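You operate a simulated robot arm through the tools that you are given. There is no shell and no other tool. Be economical: measure what you need, move in short steps, check, and stop when the job is done.

Carry out the task below with a simulated robot arm. There is one attempt and no reset: what you move stays moved.

## Task
Leak-test the orange band test pouch and stand it in the done or the fail tray.
Fine: seat it, press the red lever home till the reading stands, bring it back; under 25 kPa is a fail.

Only the result counts: the job must be done as asked and must still hold three seconds after the hand-in. Knocking over, shifting, dropping, spilling or breaking anything else fails it.

## Robot
A 7-joint arm with a two-finger parallel gripper, fixed in place. Base frame: the origin is at the foot of the arm, x ahead of it, y to its left, z up; the work surface is at about z = 0.8. Readings come in m, rad, newtons and seconds.
With the tool pointing down near the work surface it reaches from about 0.3 to 0.7 m from the base axis. Its first joint turns from -1.152 to 1.152 rad. Payload 1.57 kg.
The tool frame sits at the grasp point between the pads (the TCP): z along the fingers, y along the line on which they close. The tips reach 0.03 m beyond it. The gripper opens to 0.11 m. The fingers are 0.024 m wide and 0.012 m thick; the gripper's body (0.048 by 0.112 m) begins 0.078 m behind the TCP.
Orientation is told as [roll, pitch, yaw] about the base's x, y, z axes, in that order, counted from this pose: with the fingers straight down and closing along the base's y, the tool's x points along the base's -x, its y along +y and its z along -z.

## Interface
- The arm moves only by the tool jog_arm. Its argument "motion" is a list of rows, each a list of 3 entries, a list of its own where there are three numbers: the turn, a rotation vector about the tool's x, y, z in rad, then the shift along the tool's x, y, z in mm, then the gripper command, from -1 (shut) to 1 (fully open), values between in proportion. In form: [[[wx, wy, wz], [x, y, z], grip], ...]. A call has 1 to 12 rows; each row is the pose to reach, as a shift and turn from the pose commanded when the call began, along the tool's axes at that moment. Each row takes 0.2 s and may step no farther than 0.05 m and 0.15 rad from the row before; otherwise, or with a gripper value out of range, the whole call is refused. A pose out of reach is approached as far as the arm can. The call stops where the force on the tool passes 50 N (or 10 N more than at its start, if that is more) or the arm is blocked; 0.2 s more then pass. Each finger travels about 0.108 m/s and halts on what it meets, pressing with about 33 N; the grip force reading is that of the motor and also rises with nothing between the fingers. The clock runs only during rows and for 0.2 s after the last one: add rows that repeat a pose to give the fingers time. The reply holds the time, the measured pose of the TCP, the force on the tool along the base axes, the opening and the grip force, in the units named above and with some noise, and new pictures: "views" is both (left out), scene, wrist or none.
- Cameras (640 x 400 px; columns grow to the right, rows downward): "scene" is fixed at [0.1555, -0.3911, 1.3925]; the picture's right is [0.82, -0.57, 0.00], its down [-0.38, -0.56, -0.74] and it looks along [0.42, 0.61, -0.68] (base axes); focal length 322 px, centre (320, 200). "wrist" rides on the gripper at [0.07, 0.016, -0.141] in the tool frame; the picture's right is [-0.23, 0.97, 0.00], its down [-0.85, -0.20, -0.48] and it looks along [-0.47, -0.11, 0.88] (tool axes); focal length 222 px, centre (320, 200). There is no depth. A picture from a camera that has moved, and an enlarged one, comes with that camera's place and axes in the base frame and with its lens.
- enlarge(camera, box): a new picture of the part [left, top, right, bottom] of that camera's present view, enlarged. It takes no simulated time.
- finish_job(): hands the job in; it is judged then, once.

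Go step by step. Nothing tells you positions but the pictures and the camera data: compare them with the known pose of the tool, close in by small moves and look again before you grip or let go. The budget is 120 turns and 170 pictures, counting those below and the enlarged ones. Unless the task says otherwise, let go and move clear before handing in, and close with one line.

The tools are called after "Call:" as name(argument=value, ...) on one line, values as JSON. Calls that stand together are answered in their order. jog_arm: Moves the arm, as the interface text tells. Its arguments: {"type":"object","properties":{"motion":{"type":"array","items":{"type":"array"}},"views":{"type":"string","enum":["both","scene","wrist","none"]}},"required":["motion"]} The other tools are called the same way: enlarge (camera, box) takes an enlarged picture of a part of a camera's view; finish_job () hands the job in.

At the start:

```text
t: 0.0
eef_pos: [0.4365, -0.0406, 1.1122]
tcp_rot: [0.0, 0.0, -0.001]
ft_force: [0.2, -0.4, 0.2]
finger_gap: 0.1099
grip_force: 0.0
```

scene: 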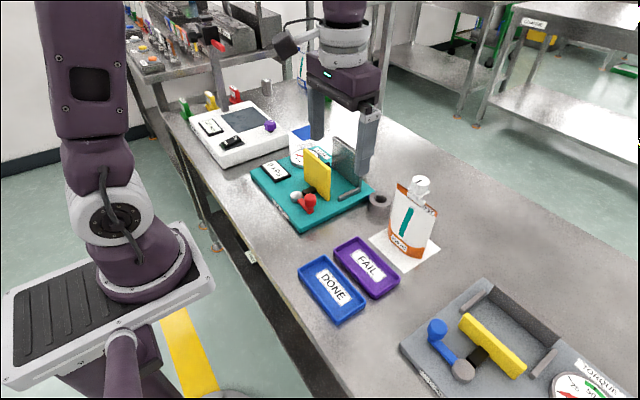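
wrist: 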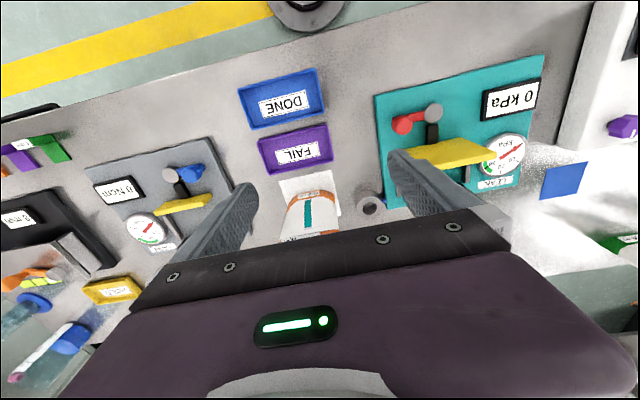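

I see the pouch with the orange band on a white sheet, the teal leak tester with a yellow jaw and a red lever, and the DONE and FAIL trays. I'll look closer before moving.

Call:
enlarge(camera="scene", box=[240, 120, 400, 240])

Call:
enlarge(camera="scene", box=[290, 165, 450, 330])

Call:
enlarge(camera="wrist", box=[230, 60, 550, 260])

```text
3.33 times, centred on (320, 180) of scene
camera zoom: at [0.1555, -0.3911, 1.3925], right [0.82, -0.57, 0.0], down [-0.38, -0.56, -0.74], along [0.42, 0.61, -0.68], focal length 1075 px, centre (320, 267)
```

zoom: 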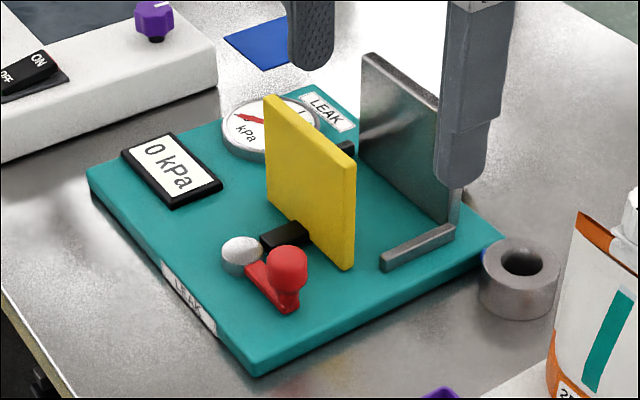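

```text
2.42 times, centred on (370, 248) of scene
camera zoom: at [0.1555, -0.3911, 1.3925], right [0.82, -0.57, 0.0], down [-0.38, -0.56, -0.74], along [0.42, 0.61, -0.68], focal length 782 px, centre (199, 85)
```

zoom: 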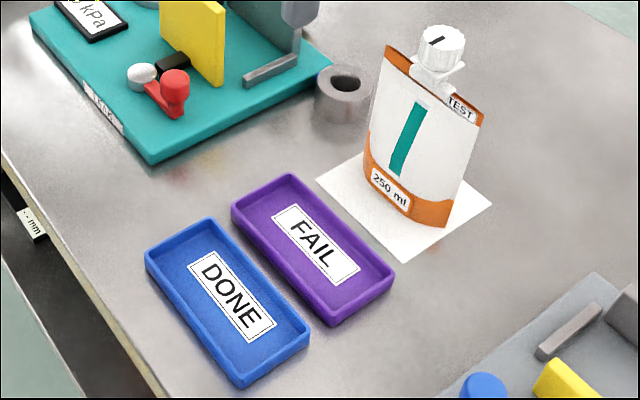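

```text
2.00 times, centred on (390, 160) of wrist
camera zoom: at [0.3671, -0.0253, 1.2542], right [0.23, 0.97, 0.0], down [0.85, -0.2, 0.48], along [0.47, -0.11, -0.88], focal length 444 px, centre (180, 280)
```

zoom: 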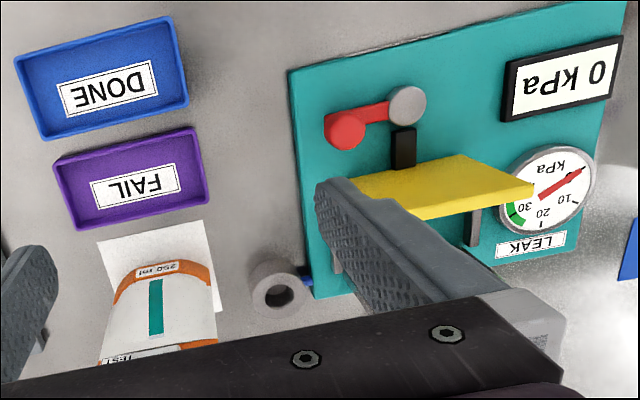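

The pouch stands near (0.60, -0.10) turned about 16°, and the tester's slot is near (0.58, 0.155). I'll move partway toward the pouch, turn to its yaw and look at its cap.

Call:
jog_arm(motion=[[[0, 0, -0.14], [-30, -30, 0], 1], [[0, 0, -0.28], [-50, -60, 0], 1], [[0, 0, -0.28], [-50, -60, 0], 1]])

Call:
enlarge(camera="scene", box=[370, 165, 450, 280])

Call:
enlarge(camera="wrist", box=[240, 80, 400, 220])

```text
t: 0.8
eef_pos: [0.4851, -0.1017, 1.1115]
tcp_rot: [0.001, 0.0, 0.281]
ft_force: [-0.2, 0.5, -0.4]
finger_gap: 0.1102
grip_force: 0.1
camera wrist: at [0.4156, -0.1066, 1.2534], right [-0.05, 1.0, 0.0], down [0.88, 0.05, 0.48], along [0.48, 0.02, -0.88], focal length 222 px, centre (320, 200)
```

scene: 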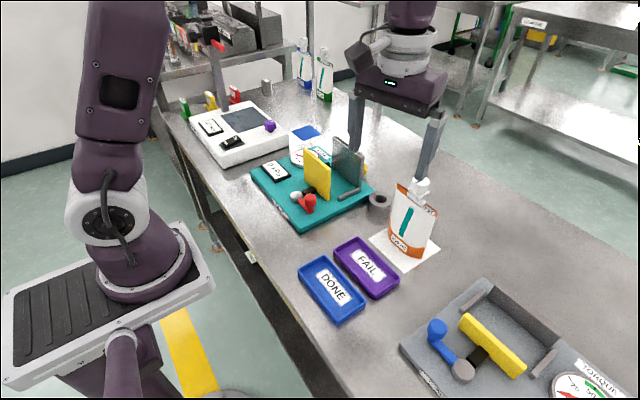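
wrist: 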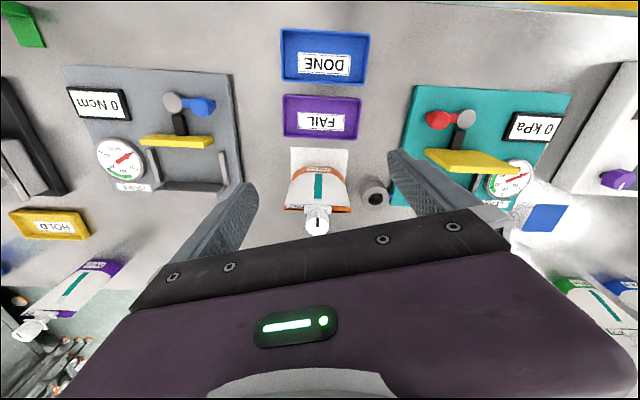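

```text
3.48 times, centred on (410, 222) of scene
camera zoom: at [0.1555, -0.3911, 1.3925], right [0.82, -0.57, 0.0], down [-0.38, -0.56, -0.74], along [0.42, 0.61, -0.68], focal length 1122 px, centre (7, 122)
```

zoom: 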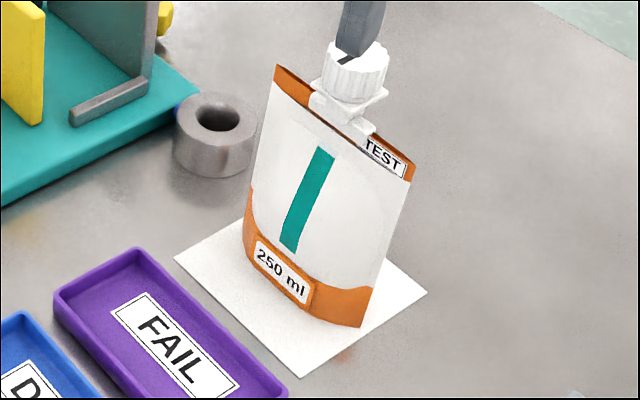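

```text
2.86 times, centred on (320, 150) of wrist
camera zoom: at [0.4156, -0.1066, 1.2534], right [-0.05, 1.0, 0.0], down [0.88, 0.05, 0.48], along [0.48, 0.02, -0.88], focal length 635 px, centre (320, 343)
```

zoom: 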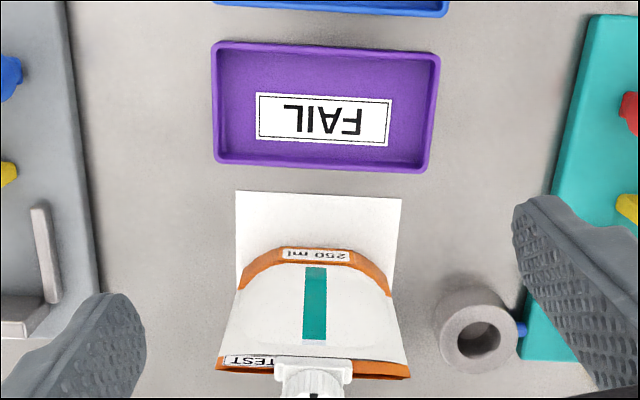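

The pouch's top edge is actually nearly along y (yaw about 0), and its cap is centred near (0.603, -0.101) at about z 0.962–0.986. I'll go above the cap, square up and check.

Call:
jog_arm(motion=[[[0, 0, 0.14], [-40, -11, 0], 1], [[0, 0, 0.28], [-80, -22, 0], 1], [[0, 0, 0.28], [-113.6, -31.9, 0], 1], [[0, 0, 0.28], [-113.6, -31.9, 0], 1]])

Call:
enlarge(camera="wrist", box=[240, 60, 400, 220])

```text
t: 1.8
eef_pos: [0.6044, -0.1008, 1.1133]
tcp_rot: [0.0, -0.001, -0.001]
ft_force: [0.5, -0.8, -0.6]
finger_gap: 0.1101
grip_force: 0.1
camera wrist: at [0.5355, -0.0857, 1.2545], right [0.23, 0.97, 0.0], down [0.86, -0.2, 0.48], along [0.47, -0.11, -0.88], focal length 222 px, centre (320, 200)
```

scene: 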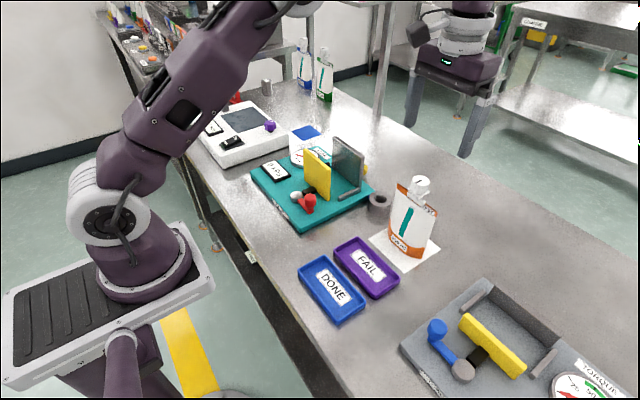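
wrist: 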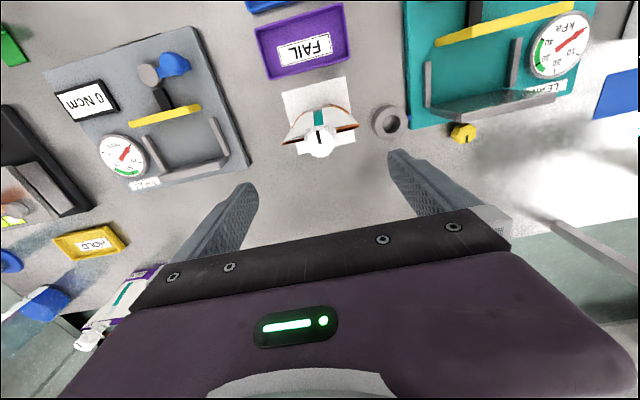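

```text
2.50 times, centred on (320, 140) of wrist
camera zoom: at [0.5355, -0.0857, 1.2545], right [0.23, 0.97, 0.0], down [0.86, -0.2, 0.48], along [0.47, -0.11, -0.88], focal length 555 px, centre (320, 350)
```

zoom: 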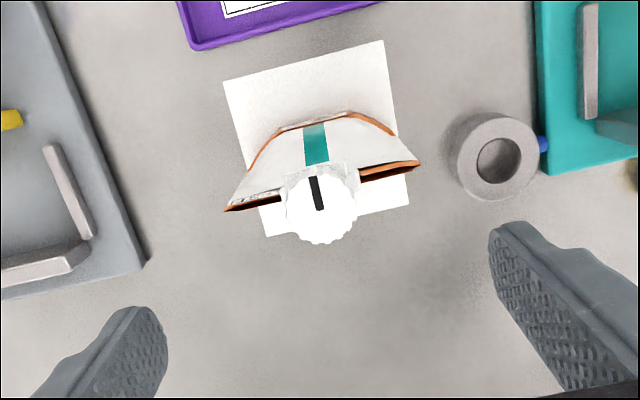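

The cap is under the gripper, centred near (0.601, -0.101). I'll descend around it to z≈0.99 with the fingers open, and first look at the tester from here.

Call:
enlarge(camera="wrist", box=[360, 0, 600, 150])

Call:
jog_arm(motion=[[[0, 0, 0], [3, 0, 45], 1], [[0, 0, 0], [3, 0, 90], 1], [[0, 0, 0], [3, 0, 123], 1], [[0, 0, 0], [3, 0, 123], 1]])

Call:
enlarge(camera="scene", box=[370, 120, 470, 280])

```text
2.67 times, centred on (480, 75) of wrist
camera zoom: at [0.5355, -0.0857, 1.2545], right [0.23, 0.97, 0.0], down [0.86, -0.2, 0.48], along [0.47, -0.11, -0.88], focal length 592 px, centre (-107, 533)
```

zoom: 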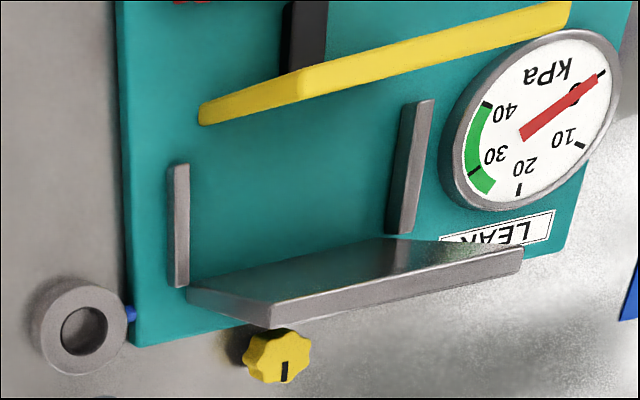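

```text
t: 2.8
eef_pos: [0.6016, -0.1009, 0.9918]
tcp_rot: [0.0, 0.0, -0.002]
ft_force: [-0.3, 1.3, 0.2]
finger_gap: 0.1102
grip_force: 0.1
camera wrist: at [0.5324, -0.0849, 1.1318], right [0.23, 0.97, 0.0], down [0.86, -0.2, 0.48], along [0.47, -0.11, -0.88], focal length 222 px, centre (320, 200)
```

scene: 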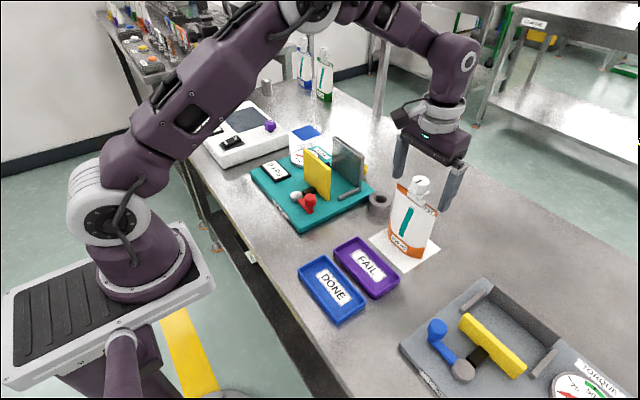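
wrist: 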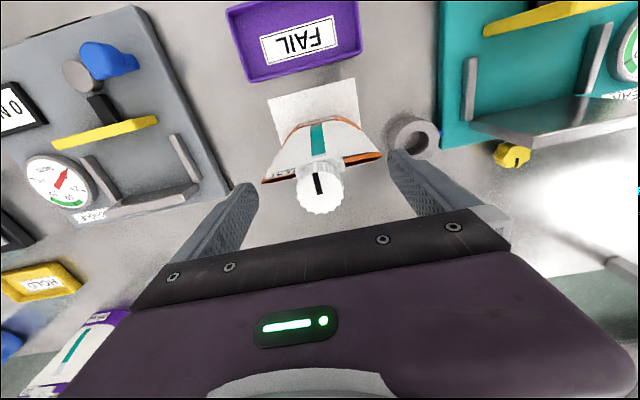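

```text
2.50 times, centred on (420, 200) of scene
camera zoom: at [0.1555, -0.3911, 1.3925], right [0.82, -0.57, 0.0], down [-0.38, -0.56, -0.74], along [0.42, 0.61, -0.68], focal length 806 px, centre (70, 200)
```

zoom: 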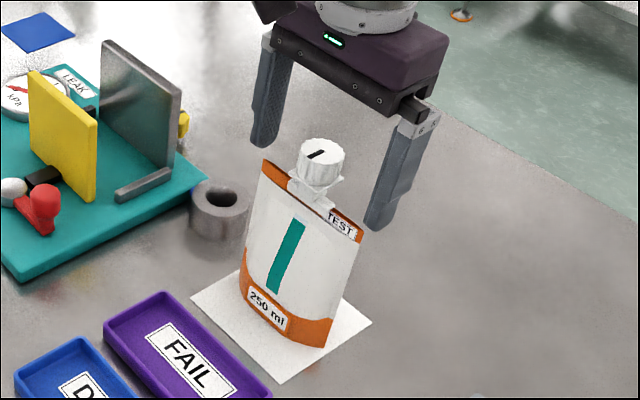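

The fingers straddle the cap above the pouch's shoulders, and the tester's seat centre works out to about (0.588, 0.159). I'll close on the cap.

Call:
jog_arm(motion=[[[0, 0, 0], [0, 0, 0], -1], [[0, 0, 0], [0, 0, 0], -1], [[0, 0, 0], [0, 0, 0], -1], [[0, 0, 0], [0, 0, 0], -1]])

Call:
enlarge(camera="scene", box=[370, 120, 470, 280])

```text
t: 3.8
eef_pos: [0.6018, -0.101, 0.9921]
tcp_rot: [0.0, 0.001, 0.001]
ft_force: [-0.2, 0.2, -0.4]
finger_gap: 0.0327
grip_force: 33.2
camera wrist: at [0.5325, -0.085, 1.1321], right [0.23, 0.97, 0.0], down [0.86, -0.2, 0.48], along [0.47, -0.11, -0.88], focal length 222 px, centre (320, 200)
```

scene: 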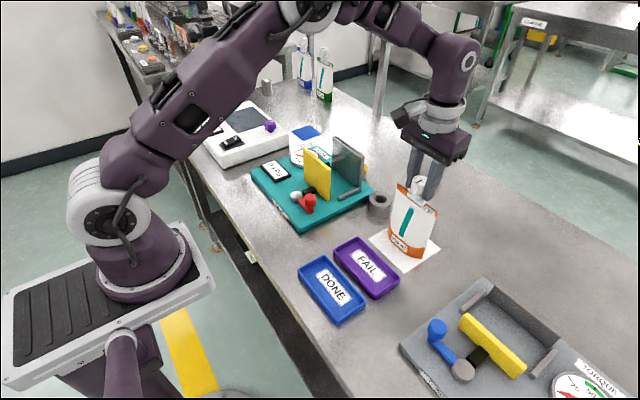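
wrist: 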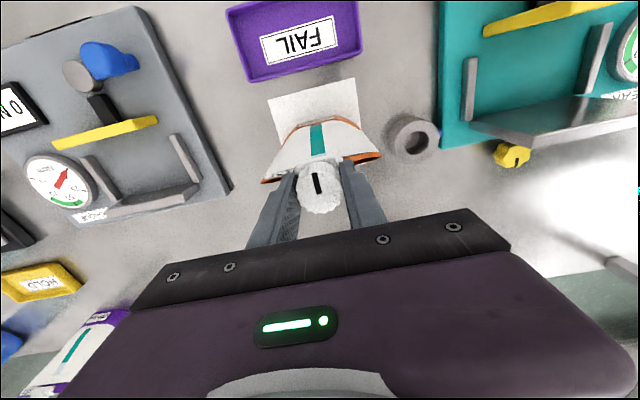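

```text
2.50 times, centred on (420, 200) of scene
camera zoom: at [0.1555, -0.3911, 1.3925], right [0.82, -0.57, 0.0], down [-0.38, -0.56, -0.74], along [0.42, 0.61, -0.68], focal length 806 px, centre (70, 200)
```

zoom: 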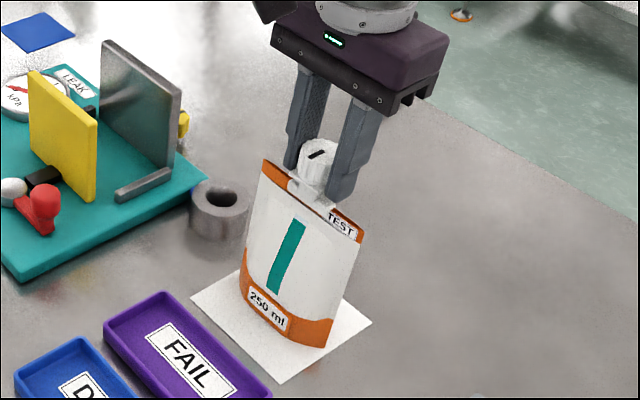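

The cap is held (gap 0.033). I'll lift it slowly by 160 mm.

Call:
jog_arm(motion=[[[0, 0, 0], [0, 0, -10], -1], [[0, 0, 0], [0, 0, -30], -1], [[0, 0, 0], [0, 0, -60], -1], [[0, 0, 0], [0, 0, -95], -1], [[0, 0, 0], [0, 0, -130], -1], [[0, 0, 0], [0, 0, -160], -1], [[0, 0, 0], [0, 0, -160], -1]])

```text
t: 5.4
eef_pos: [0.6013, -0.0999, 1.1498]
tcp_rot: [0.001, 0.0, 0.0]
ft_force: [1.2, 0.6, -2.9]
finger_gap: 0.0331
grip_force: 32.9
camera wrist: at [0.5326, -0.0852, 1.2905], right [0.23, 0.97, 0.0], down [0.85, -0.2, 0.48], along [0.47, -0.11, -0.88], focal length 222 px, centre (320, 200)
```

scene: 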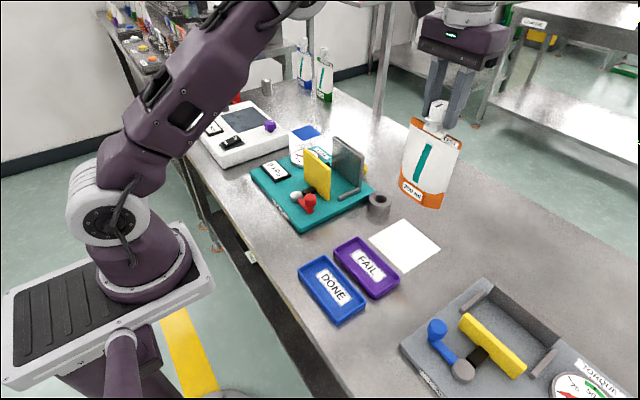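
wrist: 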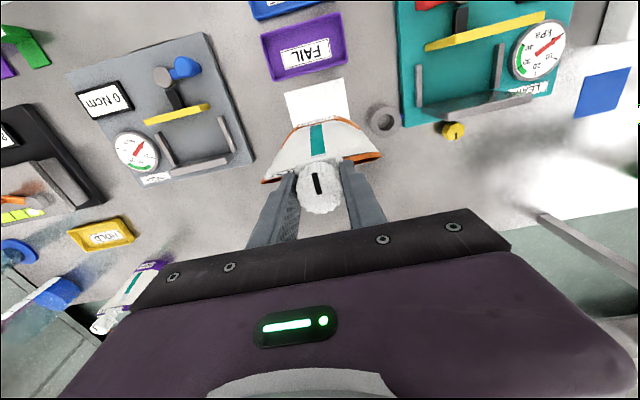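

The pouch hangs straight and clear. I'll carry it over the tester's seat.

Call:
jog_arm(motion=[[[0, 0, 0], [3, 25, 0], -1], [[0, 0, 0], [6, 65, 0], -1], [[0, 0, 0], [9, 105, 0], -1], [[0, 0, 0], [13, 145, 0], -1], [[0, 0, 0], [13, 185, 0], -1], [[0, 0, 0], [13, 225, 0], -1], [[0, 0, 0], [13, 250, 0], -1], [[0, 0, 0], [13, 259, 0], -1], [[0, 0, 0], [13, 259, 0], -1]])

Call:
enlarge(camera="scene", box=[240, 60, 400, 240])

Call:
enlarge(camera="wrist", box=[230, 20, 430, 220])

```text
t: 7.4
eef_pos: [0.5877, 0.1605, 1.1502]
tcp_rot: [-0.001, 0.0, 0.002]
ft_force: [-0.3, -0.5, -3.0]
finger_gap: 0.0332
grip_force: 33.6
camera wrist: at [0.5197, 0.176, 1.2921], right [0.23, 0.97, 0.0], down [0.86, -0.2, 0.48], along [0.47, -0.11, -0.88], focal length 222 px, centre (320, 200)
```

scene: 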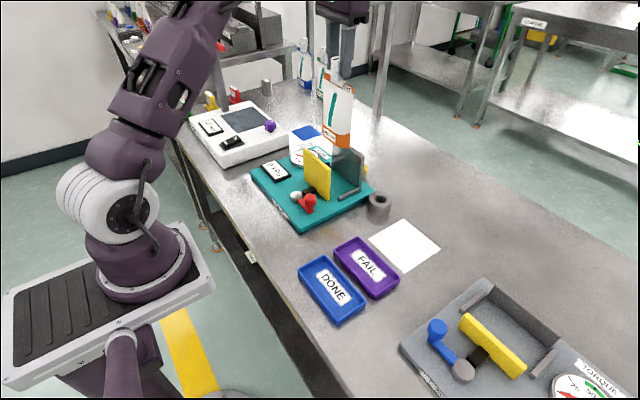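
wrist: 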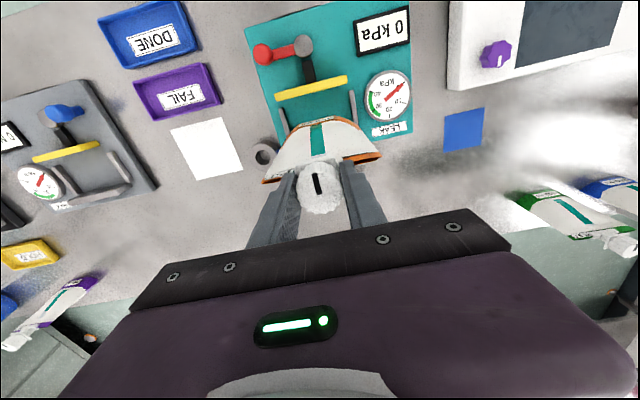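

```text
2.22 times, centred on (320, 150) of scene
camera zoom: at [0.1556, -0.391, 1.3925], right [0.82, -0.57, 0.0], down [-0.38, -0.56, -0.74], along [0.42, 0.61, -0.68], focal length 717 px, centre (320, 311)
```

zoom: 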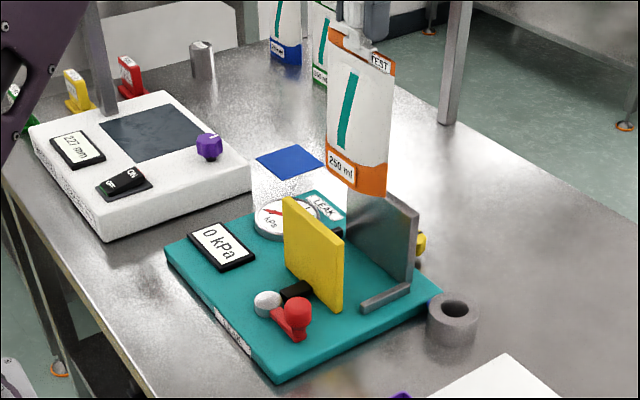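

```text
2.00 times, centred on (330, 120) of wrist
camera zoom: at [0.5197, 0.176, 1.2921], right [0.23, 0.97, 0.0], down [0.86, -0.2, 0.48], along [0.47, -0.11, -0.88], focal length 444 px, centre (300, 360)
```

zoom: 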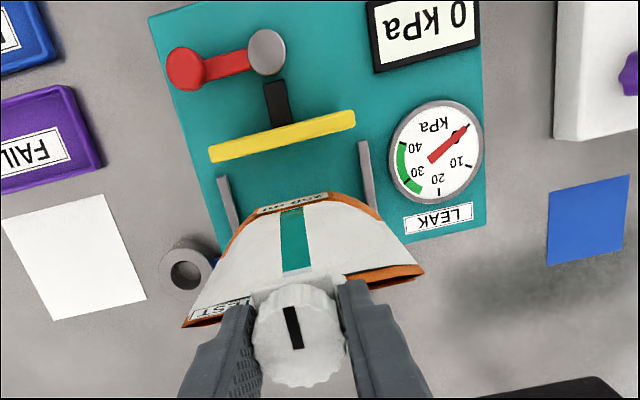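

The pouch is centred over the seat, between the rails and between the jaw and the plate. I'll lower it most of the way and check.

Call:
jog_arm(motion=[[[0, 0, 0], [0, -1, 20], -1], [[0, 0, 0], [0, -1, 50], -1], [[0, 0, 0], [0, -1, 80], -1], [[0, 0, 0], [0, -1, 105], -1], [[0, 0, 0], [0, -1, 125], -1], [[0, 0, 0], [0, -1, 130], -1], [[0, 0, 0], [0, -1, 130], -1]])

Call:
enlarge(camera="scene", box=[240, 80, 400, 240])

Call:
enlarge(camera="wrist", box=[230, 20, 430, 220])

```text
t: 9.0
eef_pos: [0.5891, 0.1589, 1.0192]
tcp_rot: [0.001, 0.0, 0.0]
ft_force: [-1.1, -0.2, -3.5]
finger_gap: 0.0329
grip_force: 33.0
camera wrist: at [0.5204, 0.1747, 1.1606], right [0.23, 0.97, 0.0], down [0.85, -0.2, 0.48], along [0.47, -0.11, -0.88], focal length 222 px, centre (320, 200)
```

scene: 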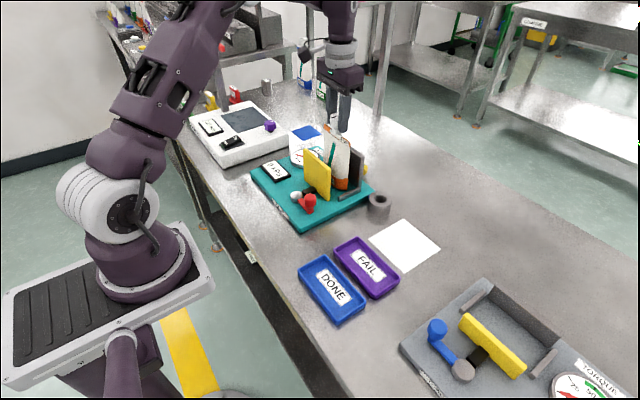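
wrist: 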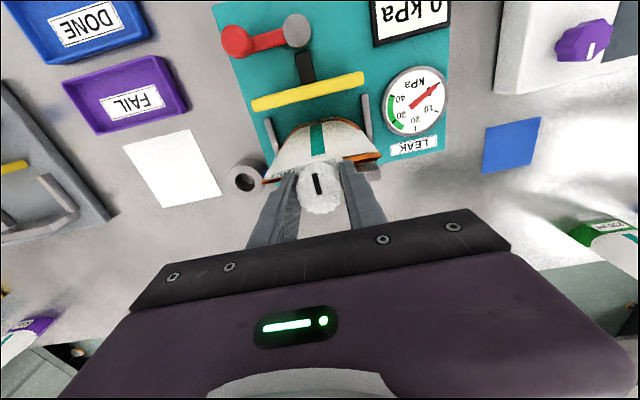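

```text
2.50 times, centred on (320, 160) of scene
camera zoom: at [0.1555, -0.3911, 1.3925], right [0.82, -0.57, 0.0], down [-0.38, -0.56, -0.74], along [0.42, 0.61, -0.68], focal length 806 px, centre (320, 300)
```

zoom: 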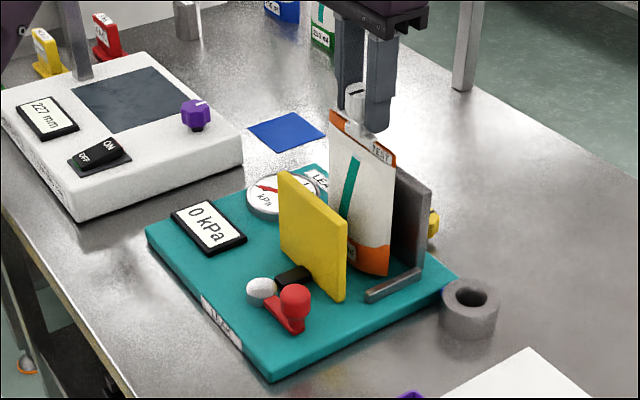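

```text
2.00 times, centred on (330, 120) of wrist
camera zoom: at [0.5204, 0.1747, 1.1606], right [0.23, 0.97, 0.0], down [0.85, -0.2, 0.48], along [0.47, -0.11, -0.88], focal length 444 px, centre (300, 360)
```

zoom: 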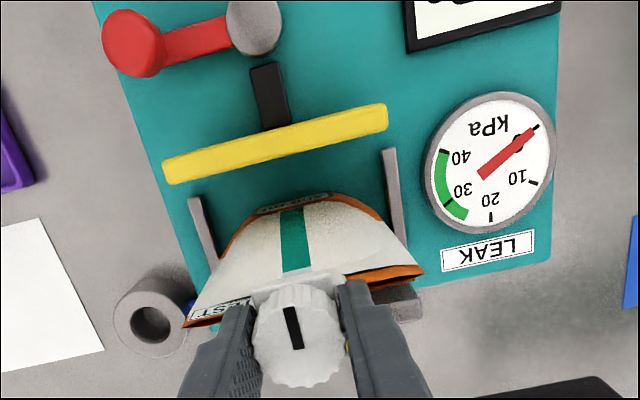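

It sits cleanly between the rails, about 12 mm above the board. I'll lower in small steps and feel for contact.

Call:
jog_arm(motion=[[[0, 0, 0], [0, 0, 4], -1], [[0, 0, 0], [0, 0, 8], -1], [[0, 0, 0], [0, 0, 11], -1], [[0, 0, 0], [0, 0, 11], -1]], views="none")

```text
t: 10.0
eef_pos: [0.5899, 0.1578, 1.01]
tcp_rot: [0.001, -0.005, 0.0]
ft_force: [-1.9, 4.7, 28.2]
finger_gap: 0.033
grip_force: 32.8
```

Contact shows at z≈1.010, close to what I expected. I'll ease up by 1.5 mm and look before letting go.

Call:
jog_arm(motion=[[[0, 0, 0], [0, 0, -1.5], -1], [[0, 0, 0], [0, 0, -1.5], -1]])

Call:
enlarge(camera="scene", box=[290, 110, 390, 210])

Call:
enlarge(camera="wrist", box=[230, 20, 430, 220])

```text
t: 10.6
eef_pos: [0.5899, 0.1569, 1.0109]
tcp_rot: [0.001, 0.001, 0.0]
ft_force: [0.9, 4.0, 14.4]
finger_gap: 0.033
grip_force: 33.1
camera wrist: at [0.5197, 0.173, 1.1513], right [0.23, 0.97, 0.0], down [0.85, -0.2, 0.48], along [0.47, -0.11, -0.88], focal length 222 px, centre (320, 200)
```

scene: 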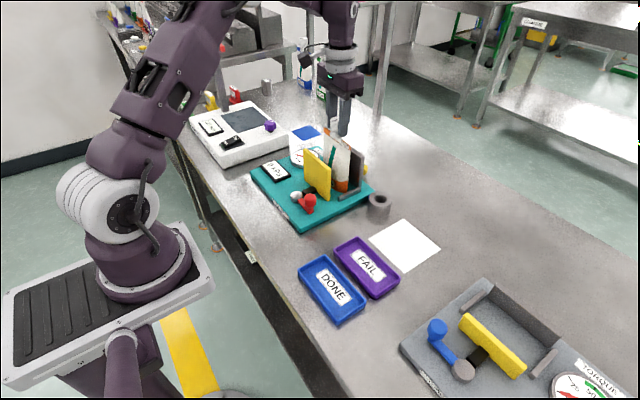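
wrist: 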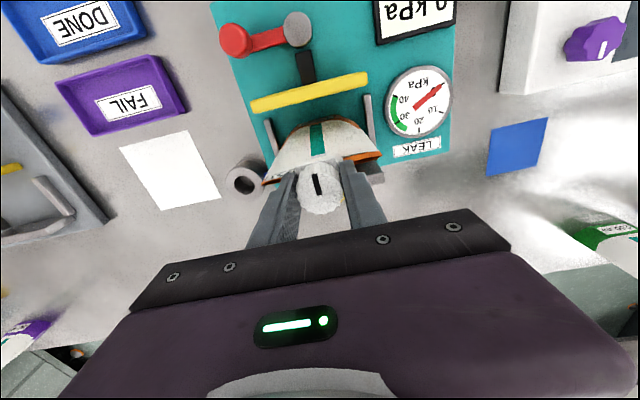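

```text
4.00 times, centred on (340, 160) of scene
camera zoom: at [0.1553, -0.3911, 1.3926], right [0.82, -0.57, 0.0], down [-0.38, -0.56, -0.74], along [0.42, 0.61, -0.68], focal length 1290 px, centre (240, 360)
```

zoom: 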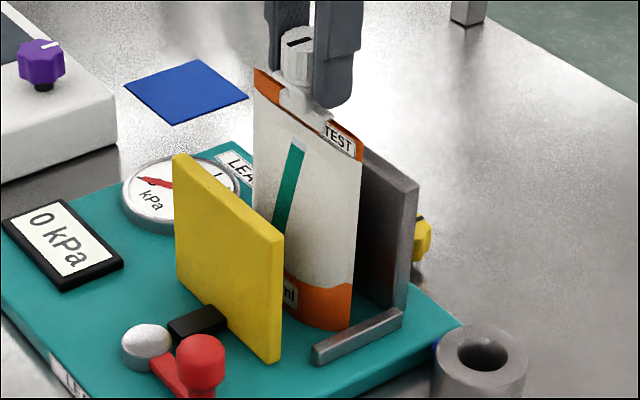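

```text
2.00 times, centred on (330, 120) of wrist
camera zoom: at [0.5197, 0.173, 1.1513], right [0.23, 0.97, 0.0], down [0.85, -0.2, 0.48], along [0.47, -0.11, -0.88], focal length 444 px, centre (300, 360)
```

zoom: 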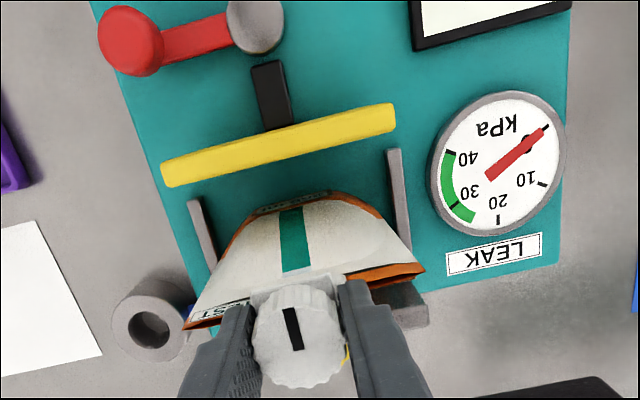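

The pouch's base rests on the board between the rails. I'll release and go straight up.

Call:
jog_arm(motion=[[[0, 0, 0], [0, 0, -0.8], -1], [[0, 0, 0], [0, 0, -0.8], -0.2], [[0, 0, 0], [0, 0, -0.8], 0.3], [[0, 0, 0], [0, 0, -0.8], 0.5], [[0, 0, 0], [0, 0, -0.8], 0.5], [[0, 0, 0], [0, 0, -40], 0.5], [[0, 0, 0], [0, 0, -80], 0.5], [[0, 0, 0], [0, 0, -110], 0.5], [[0, 0, 0], [0, 0, -110], 0.5]])

Call:
enlarge(camera="scene", box=[250, 110, 390, 230])

Call:
enlarge(camera="wrist", box=[230, 20, 430, 220])

```text
t: 12.6
eef_pos: [0.5883, 0.1571, 1.1202]
tcp_rot: [0.0, 0.0, 0.0]
ft_force: [0.6, 1.2, 0.5]
finger_gap: 0.0825
grip_force: 0.0
camera wrist: at [0.5195, 0.1731, 1.2617], right [0.23, 0.97, 0.0], down [0.85, -0.2, 0.48], along [0.47, -0.11, -0.88], focal length 222 px, centre (320, 200)
```

scene: 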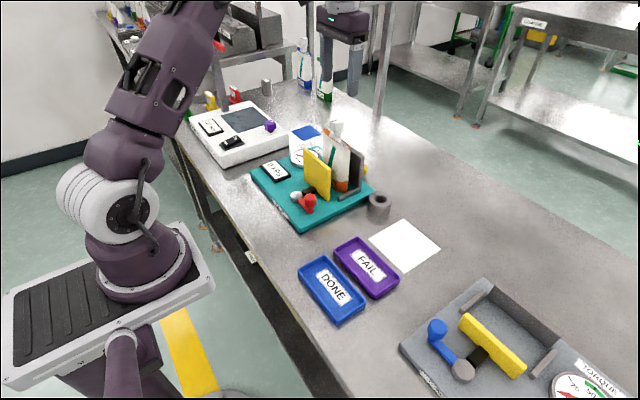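
wrist: 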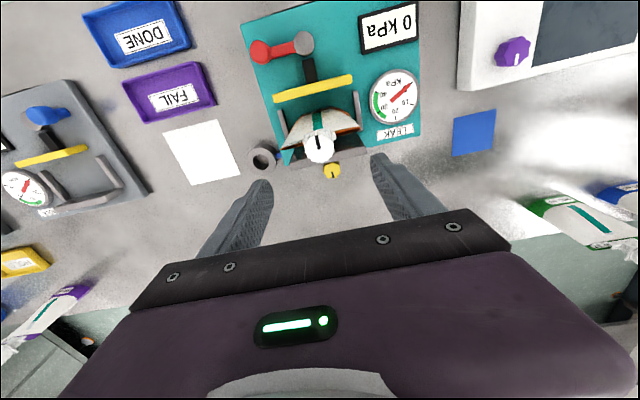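

```text
3.33 times, centred on (320, 170) of scene
camera zoom: at [0.1555, -0.3911, 1.3925], right [0.82, -0.57, 0.0], down [-0.38, -0.56, -0.74], along [0.42, 0.61, -0.68], focal length 1075 px, centre (320, 300)
```

zoom: 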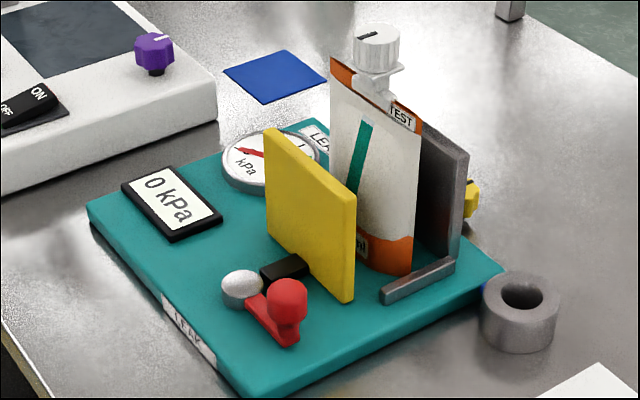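

```text
2.00 times, centred on (330, 120) of wrist
camera zoom: at [0.5195, 0.1731, 1.2617], right [0.23, 0.97, 0.0], down [0.85, -0.2, 0.48], along [0.47, -0.11, -0.88], focal length 444 px, centre (300, 360)
```

zoom: 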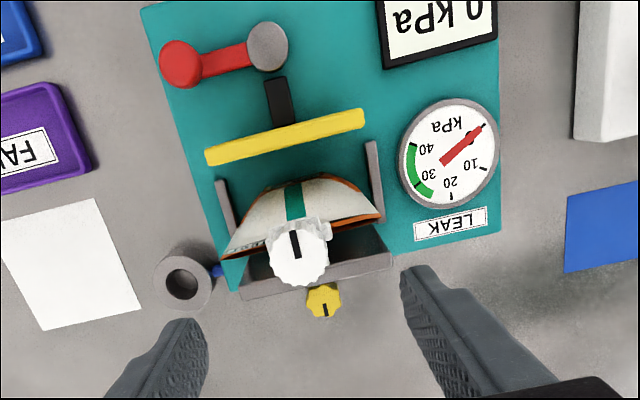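

The pouch stands seated. Now I'll move to the near side (−x) of the red lever's knob, which I place near (0.463, 0.091), with the fingers shut and still high up.

Call:
jog_arm(motion=[[[0, 0, 0], [45, -10, 0], -1], [[0, 0, 0], [90, -30, 0], -1], [[0, 0, 0], [130, -50, 0], -1], [[0, 0, 0], [168, -66, 0], -1], [[0, 0, 0], [168, -66, 40], -1], [[0, 0, 0], [168, -66, 80], -1], [[0, 0, 0], [168, -66, 130], -1], [[0, 0, 0], [168, -66, 130], -1]])

Call:
enlarge(camera="scene", box=[250, 110, 390, 230])

Call:
enlarge(camera="wrist", box=[230, 60, 430, 260])

```text
t: 14.4
eef_pos: [0.4178, 0.0924, 0.9901]
tcp_rot: [0.0, 0.0, 0.0]
ft_force: [0.2, 0.6, -0.7]
finger_gap: 0.0
grip_force: 20.8
camera wrist: at [0.348, 0.109, 1.1313], right [0.23, 0.97, 0.0], down [0.85, -0.2, 0.48], along [0.47, -0.11, -0.88], focal length 222 px, centre (320, 200)
```

scene: 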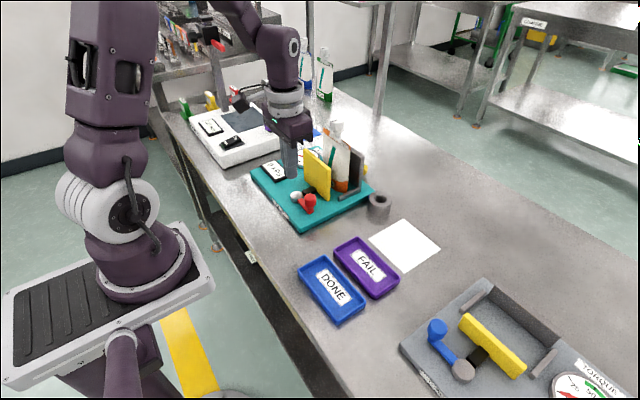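
wrist: 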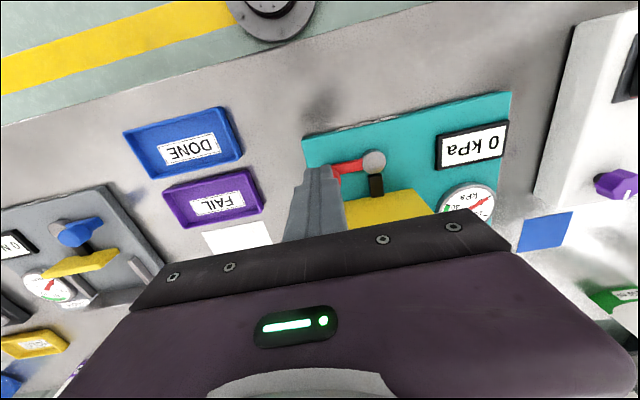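

```text
3.33 times, centred on (320, 170) of scene
camera zoom: at [0.1555, -0.3911, 1.3925], right [0.82, -0.57, 0.0], down [-0.38, -0.56, -0.74], along [0.42, 0.61, -0.68], focal length 1075 px, centre (320, 300)
```

zoom: 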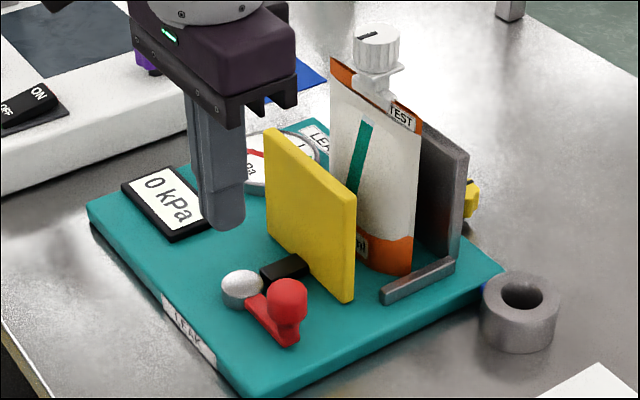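

```text
2.00 times, centred on (330, 160) of wrist
camera zoom: at [0.348, 0.109, 1.1313], right [0.23, 0.97, 0.0], down [0.85, -0.2, 0.48], along [0.47, -0.11, -0.88], focal length 444 px, centre (300, 280)
```

zoom: 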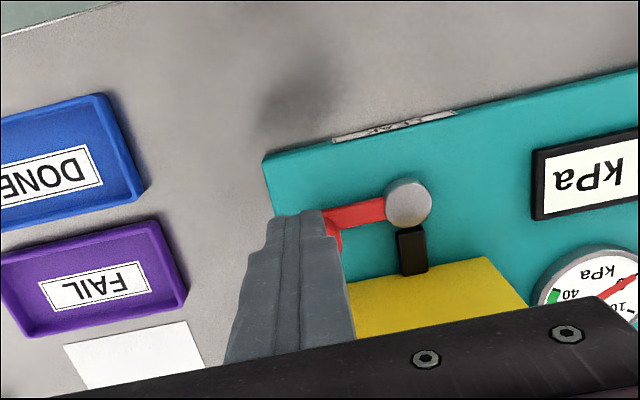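

The fingers are shut behind the knob and above it. I'll lower to tip height about 0.845, staying clear of the knob on its −x side.

Call:
jog_arm(motion=[[[0, 0, 0], [0, -1, 40], -1], [[0, 0, 0], [0, -1, 80], -1], [[0, 0, 0], [0, -1, 113], -1], [[0, 0, 0], [0, -1, 113], -1]])

Call:
enlarge(camera="scene", box=[250, 110, 390, 230])

Call:
enlarge(camera="wrist", box=[230, 60, 430, 260])

```text
t: 15.4
eef_pos: [0.4169, 0.0923, 0.8759]
tcp_rot: [0.0, 0.001, 0.0]
ft_force: [0.5, 0.1, -0.2]
finger_gap: 0.0
grip_force: 21.3
camera wrist: at [0.3487, 0.1074, 1.0166], right [0.23, 0.97, 0.0], down [0.85, -0.2, 0.48], along [0.47, -0.11, -0.88], focal length 222 px, centre (320, 200)
```

scene: 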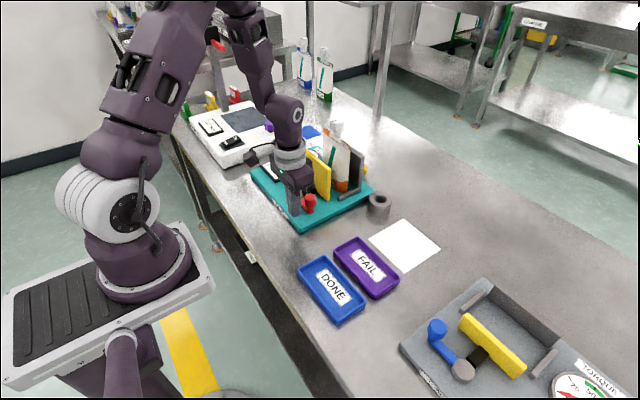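
wrist: 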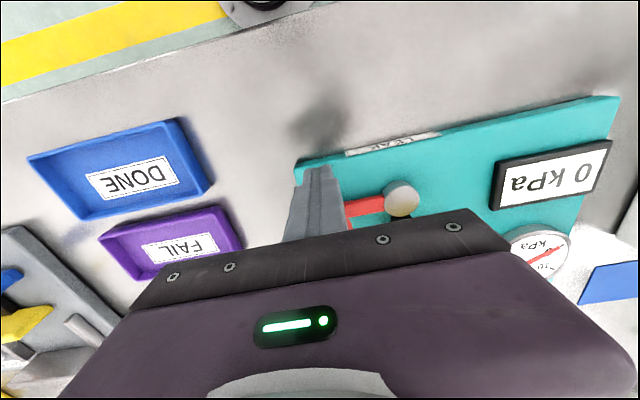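

```text
3.33 times, centred on (320, 170) of scene
camera zoom: at [0.1555, -0.3911, 1.3925], right [0.82, -0.57, 0.0], down [-0.38, -0.56, -0.74], along [0.42, 0.61, -0.68], focal length 1075 px, centre (320, 300)
```

zoom: 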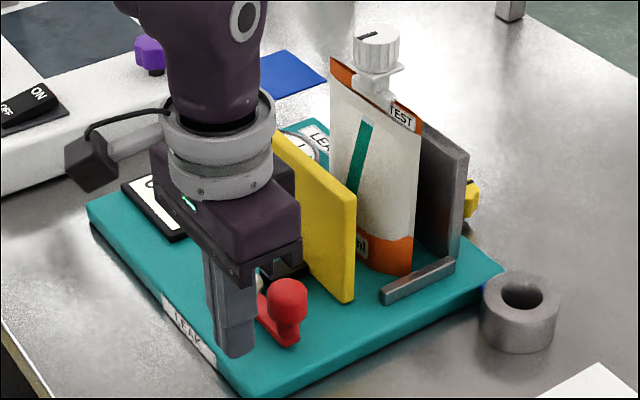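

```text
2.00 times, centred on (330, 160) of wrist
camera zoom: at [0.3487, 0.1074, 1.0166], right [0.23, 0.97, 0.0], down [0.85, -0.2, 0.48], along [0.47, -0.11, -0.88], focal length 444 px, centre (300, 280)
```

zoom: 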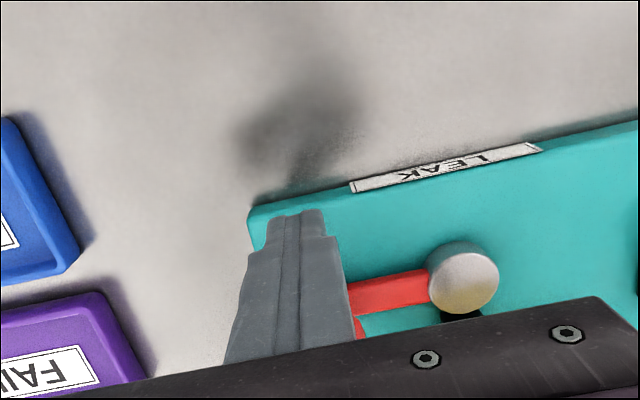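

The closed fingers are level with the knob and behind it. I'll push gently toward +x and watch the force and the lever.

Call:
jog_arm(motion=[[[0, 0, 0], [-10, 0, 0], -1], [[0, 0, 0], [-18, 0, 0], -1], [[0, 0, 0], [-25, 0, 0], -1], [[0, 0, 0], [-32, 0, 0], -1], [[0, 0, 0], [-32, 0, 0], -1]], views="scene")

Call:
enlarge(camera="scene", box=[250, 110, 390, 230])

```text
t: 16.4
eef_pos: [0.4384, 0.091, 0.8743]
tcp_rot: [-0.008, 0.031, 0.001]
ft_force: [-11.2, 0.0, -0.8]
finger_gap: 0.0
grip_force: 21.8
stopped in row 4: the force on the tool passed its limit (the readings are from after the stop); the commanded pose is now the measured one
```

scene: 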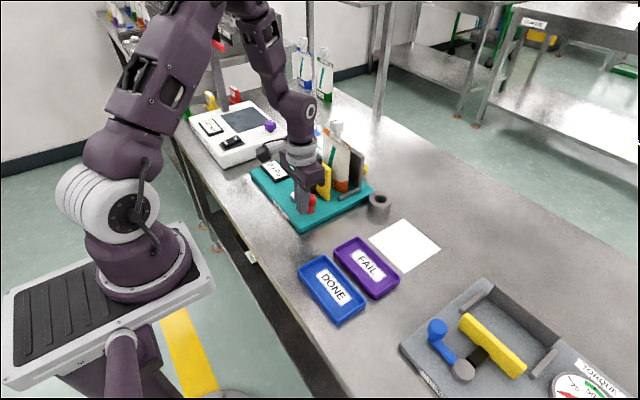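

```text
3.33 times, centred on (320, 170) of scene
camera zoom: at [0.1552, -0.3911, 1.3926], right [0.82, -0.57, 0.0], down [-0.38, -0.56, -0.74], along [0.42, 0.61, -0.68], focal length 1075 px, centre (320, 300)
```

zoom: 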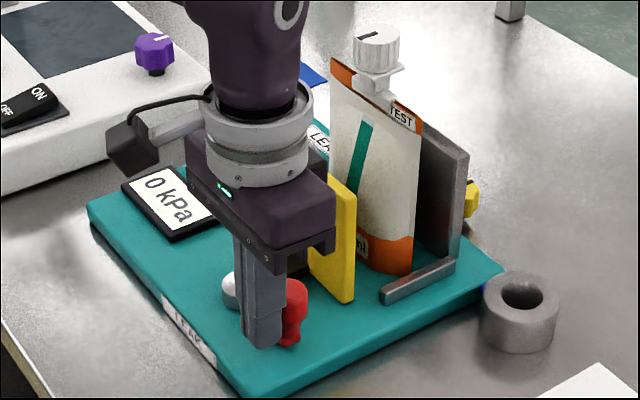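

The lever resists +x hard, so that direction is a stop and it must swing the other way (toward −x). I'll back off, level the tool, rise, and come down between the knob and the yellow jaw.

Call:
jog_arm(motion=[[[-0.008, -0.031, 0], [10, 0, 0], -1], [[-0.008, -0.031, 0], [12, 0, -40], -1], [[-0.008, -0.031, 0], [12, 0, -80], -1], [[-0.008, -0.031, 0], [-20, -3, -100], -1], [[-0.008, -0.031, 0], [-61, -6, -100], -1], [[-0.008, -0.031, 0], [-61, -6, -100], -1]])

Call:
enlarge(camera="scene", box=[250, 110, 390, 230])

Call:
enlarge(camera="wrist", box=[230, 60, 430, 260])

```text
t: 17.8
eef_pos: [0.5031, 0.0866, 0.9726]
tcp_rot: [0.002, -0.007, 0.0]
ft_force: [-0.7, 0.1, -0.3]
finger_gap: 0.0
grip_force: 20.6
camera wrist: at [0.4335, 0.1018, 1.1133], right [0.23, 0.97, 0.0], down [0.85, -0.2, 0.48], along [0.47, -0.11, -0.87], focal length 222 px, centre (320, 200)
```

scene: 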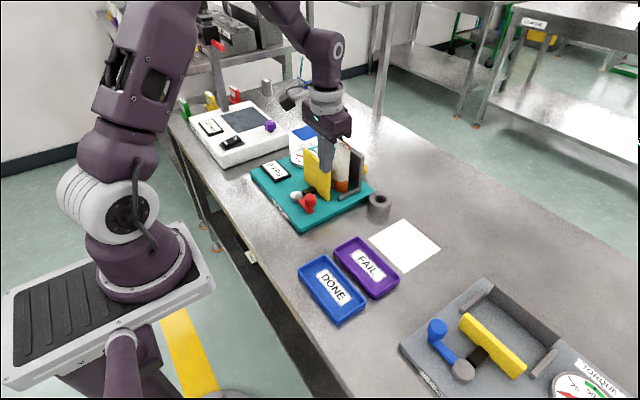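
wrist: 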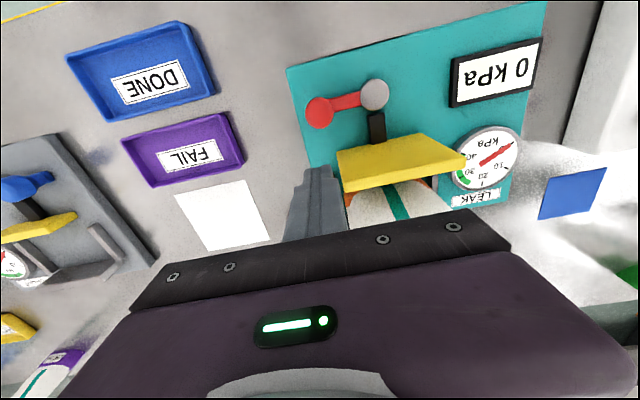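

```text
3.33 times, centred on (320, 170) of scene
camera zoom: at [0.1555, -0.3911, 1.3925], right [0.82, -0.57, 0.0], down [-0.38, -0.56, -0.74], along [0.42, 0.61, -0.68], focal length 1075 px, centre (320, 300)
```

zoom: 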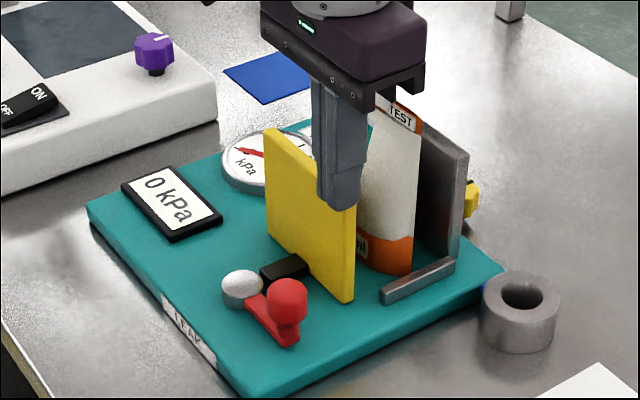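

```text
2.00 times, centred on (330, 160) of wrist
camera zoom: at [0.4335, 0.1018, 1.1133], right [0.23, 0.97, 0.0], down [0.85, -0.2, 0.48], along [0.47, -0.11, -0.87], focal length 444 px, centre (300, 280)
```

zoom: 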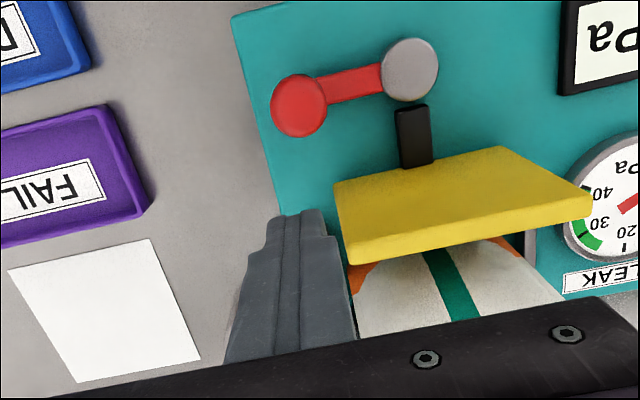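

The knob centre is confirmed at about (0.462, 0.094), and there is room between it and the jaw. I'll descend and start pushing toward −x in small steps.

Call:
jog_arm(motion=[[[0, 0, 0], [0, 0, 40], -1], [[0, 0, 0], [0, 0, 80], -1], [[0, 0, 0], [0, 0, 96], -1], [[0, 0, 0], [0, 0, 96], -1], [[0, 0, 0], [8, 0, 96], -1], [[0, 0, 0], [14, 0, 96], -1], [[0, 0, 0], [18, 0, 96], -1], [[0, 0, 0], [22, 0, 96], -1], [[0, 0, 0], [22, 0, 96], -1]])

Call:
enlarge(camera="scene", box=[250, 110, 390, 230])

```text
t: 19.8
eef_pos: [0.4841, 0.0852, 0.8762]
tcp_rot: [0.002, -0.007, 0.001]
ft_force: [0.5, -0.9, -0.6]
finger_gap: 0.0
grip_force: 21.3
camera wrist: at [0.4134, 0.1, 1.0181], right [0.23, 0.97, 0.0], down [0.85, -0.2, 0.48], along [0.47, -0.11, -0.88], focal length 222 px, centre (320, 200)
```

scene: 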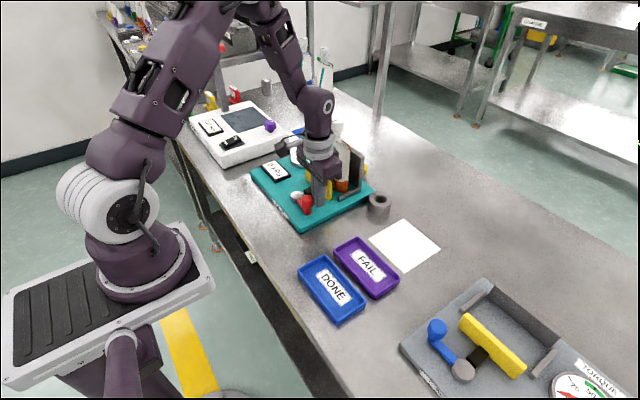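
wrist: 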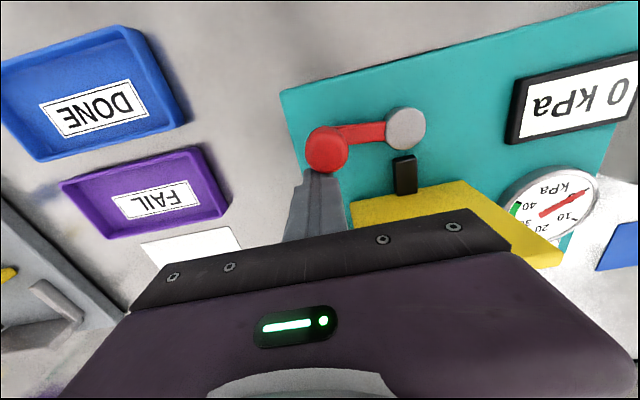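

```text
3.33 times, centred on (320, 170) of scene
camera zoom: at [0.1555, -0.3911, 1.3925], right [0.82, -0.57, 0.0], down [-0.38, -0.56, -0.74], along [0.42, 0.61, -0.68], focal length 1075 px, centre (320, 300)
```

zoom: 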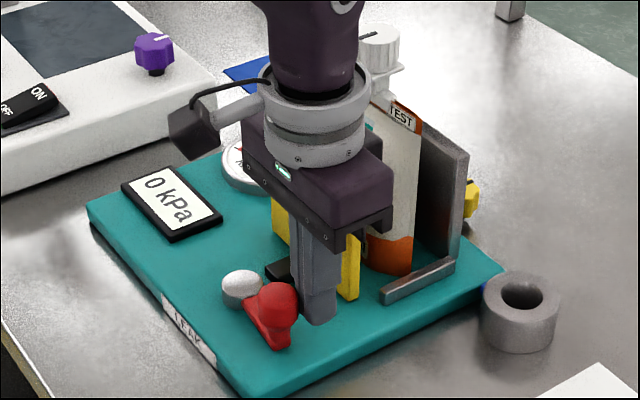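

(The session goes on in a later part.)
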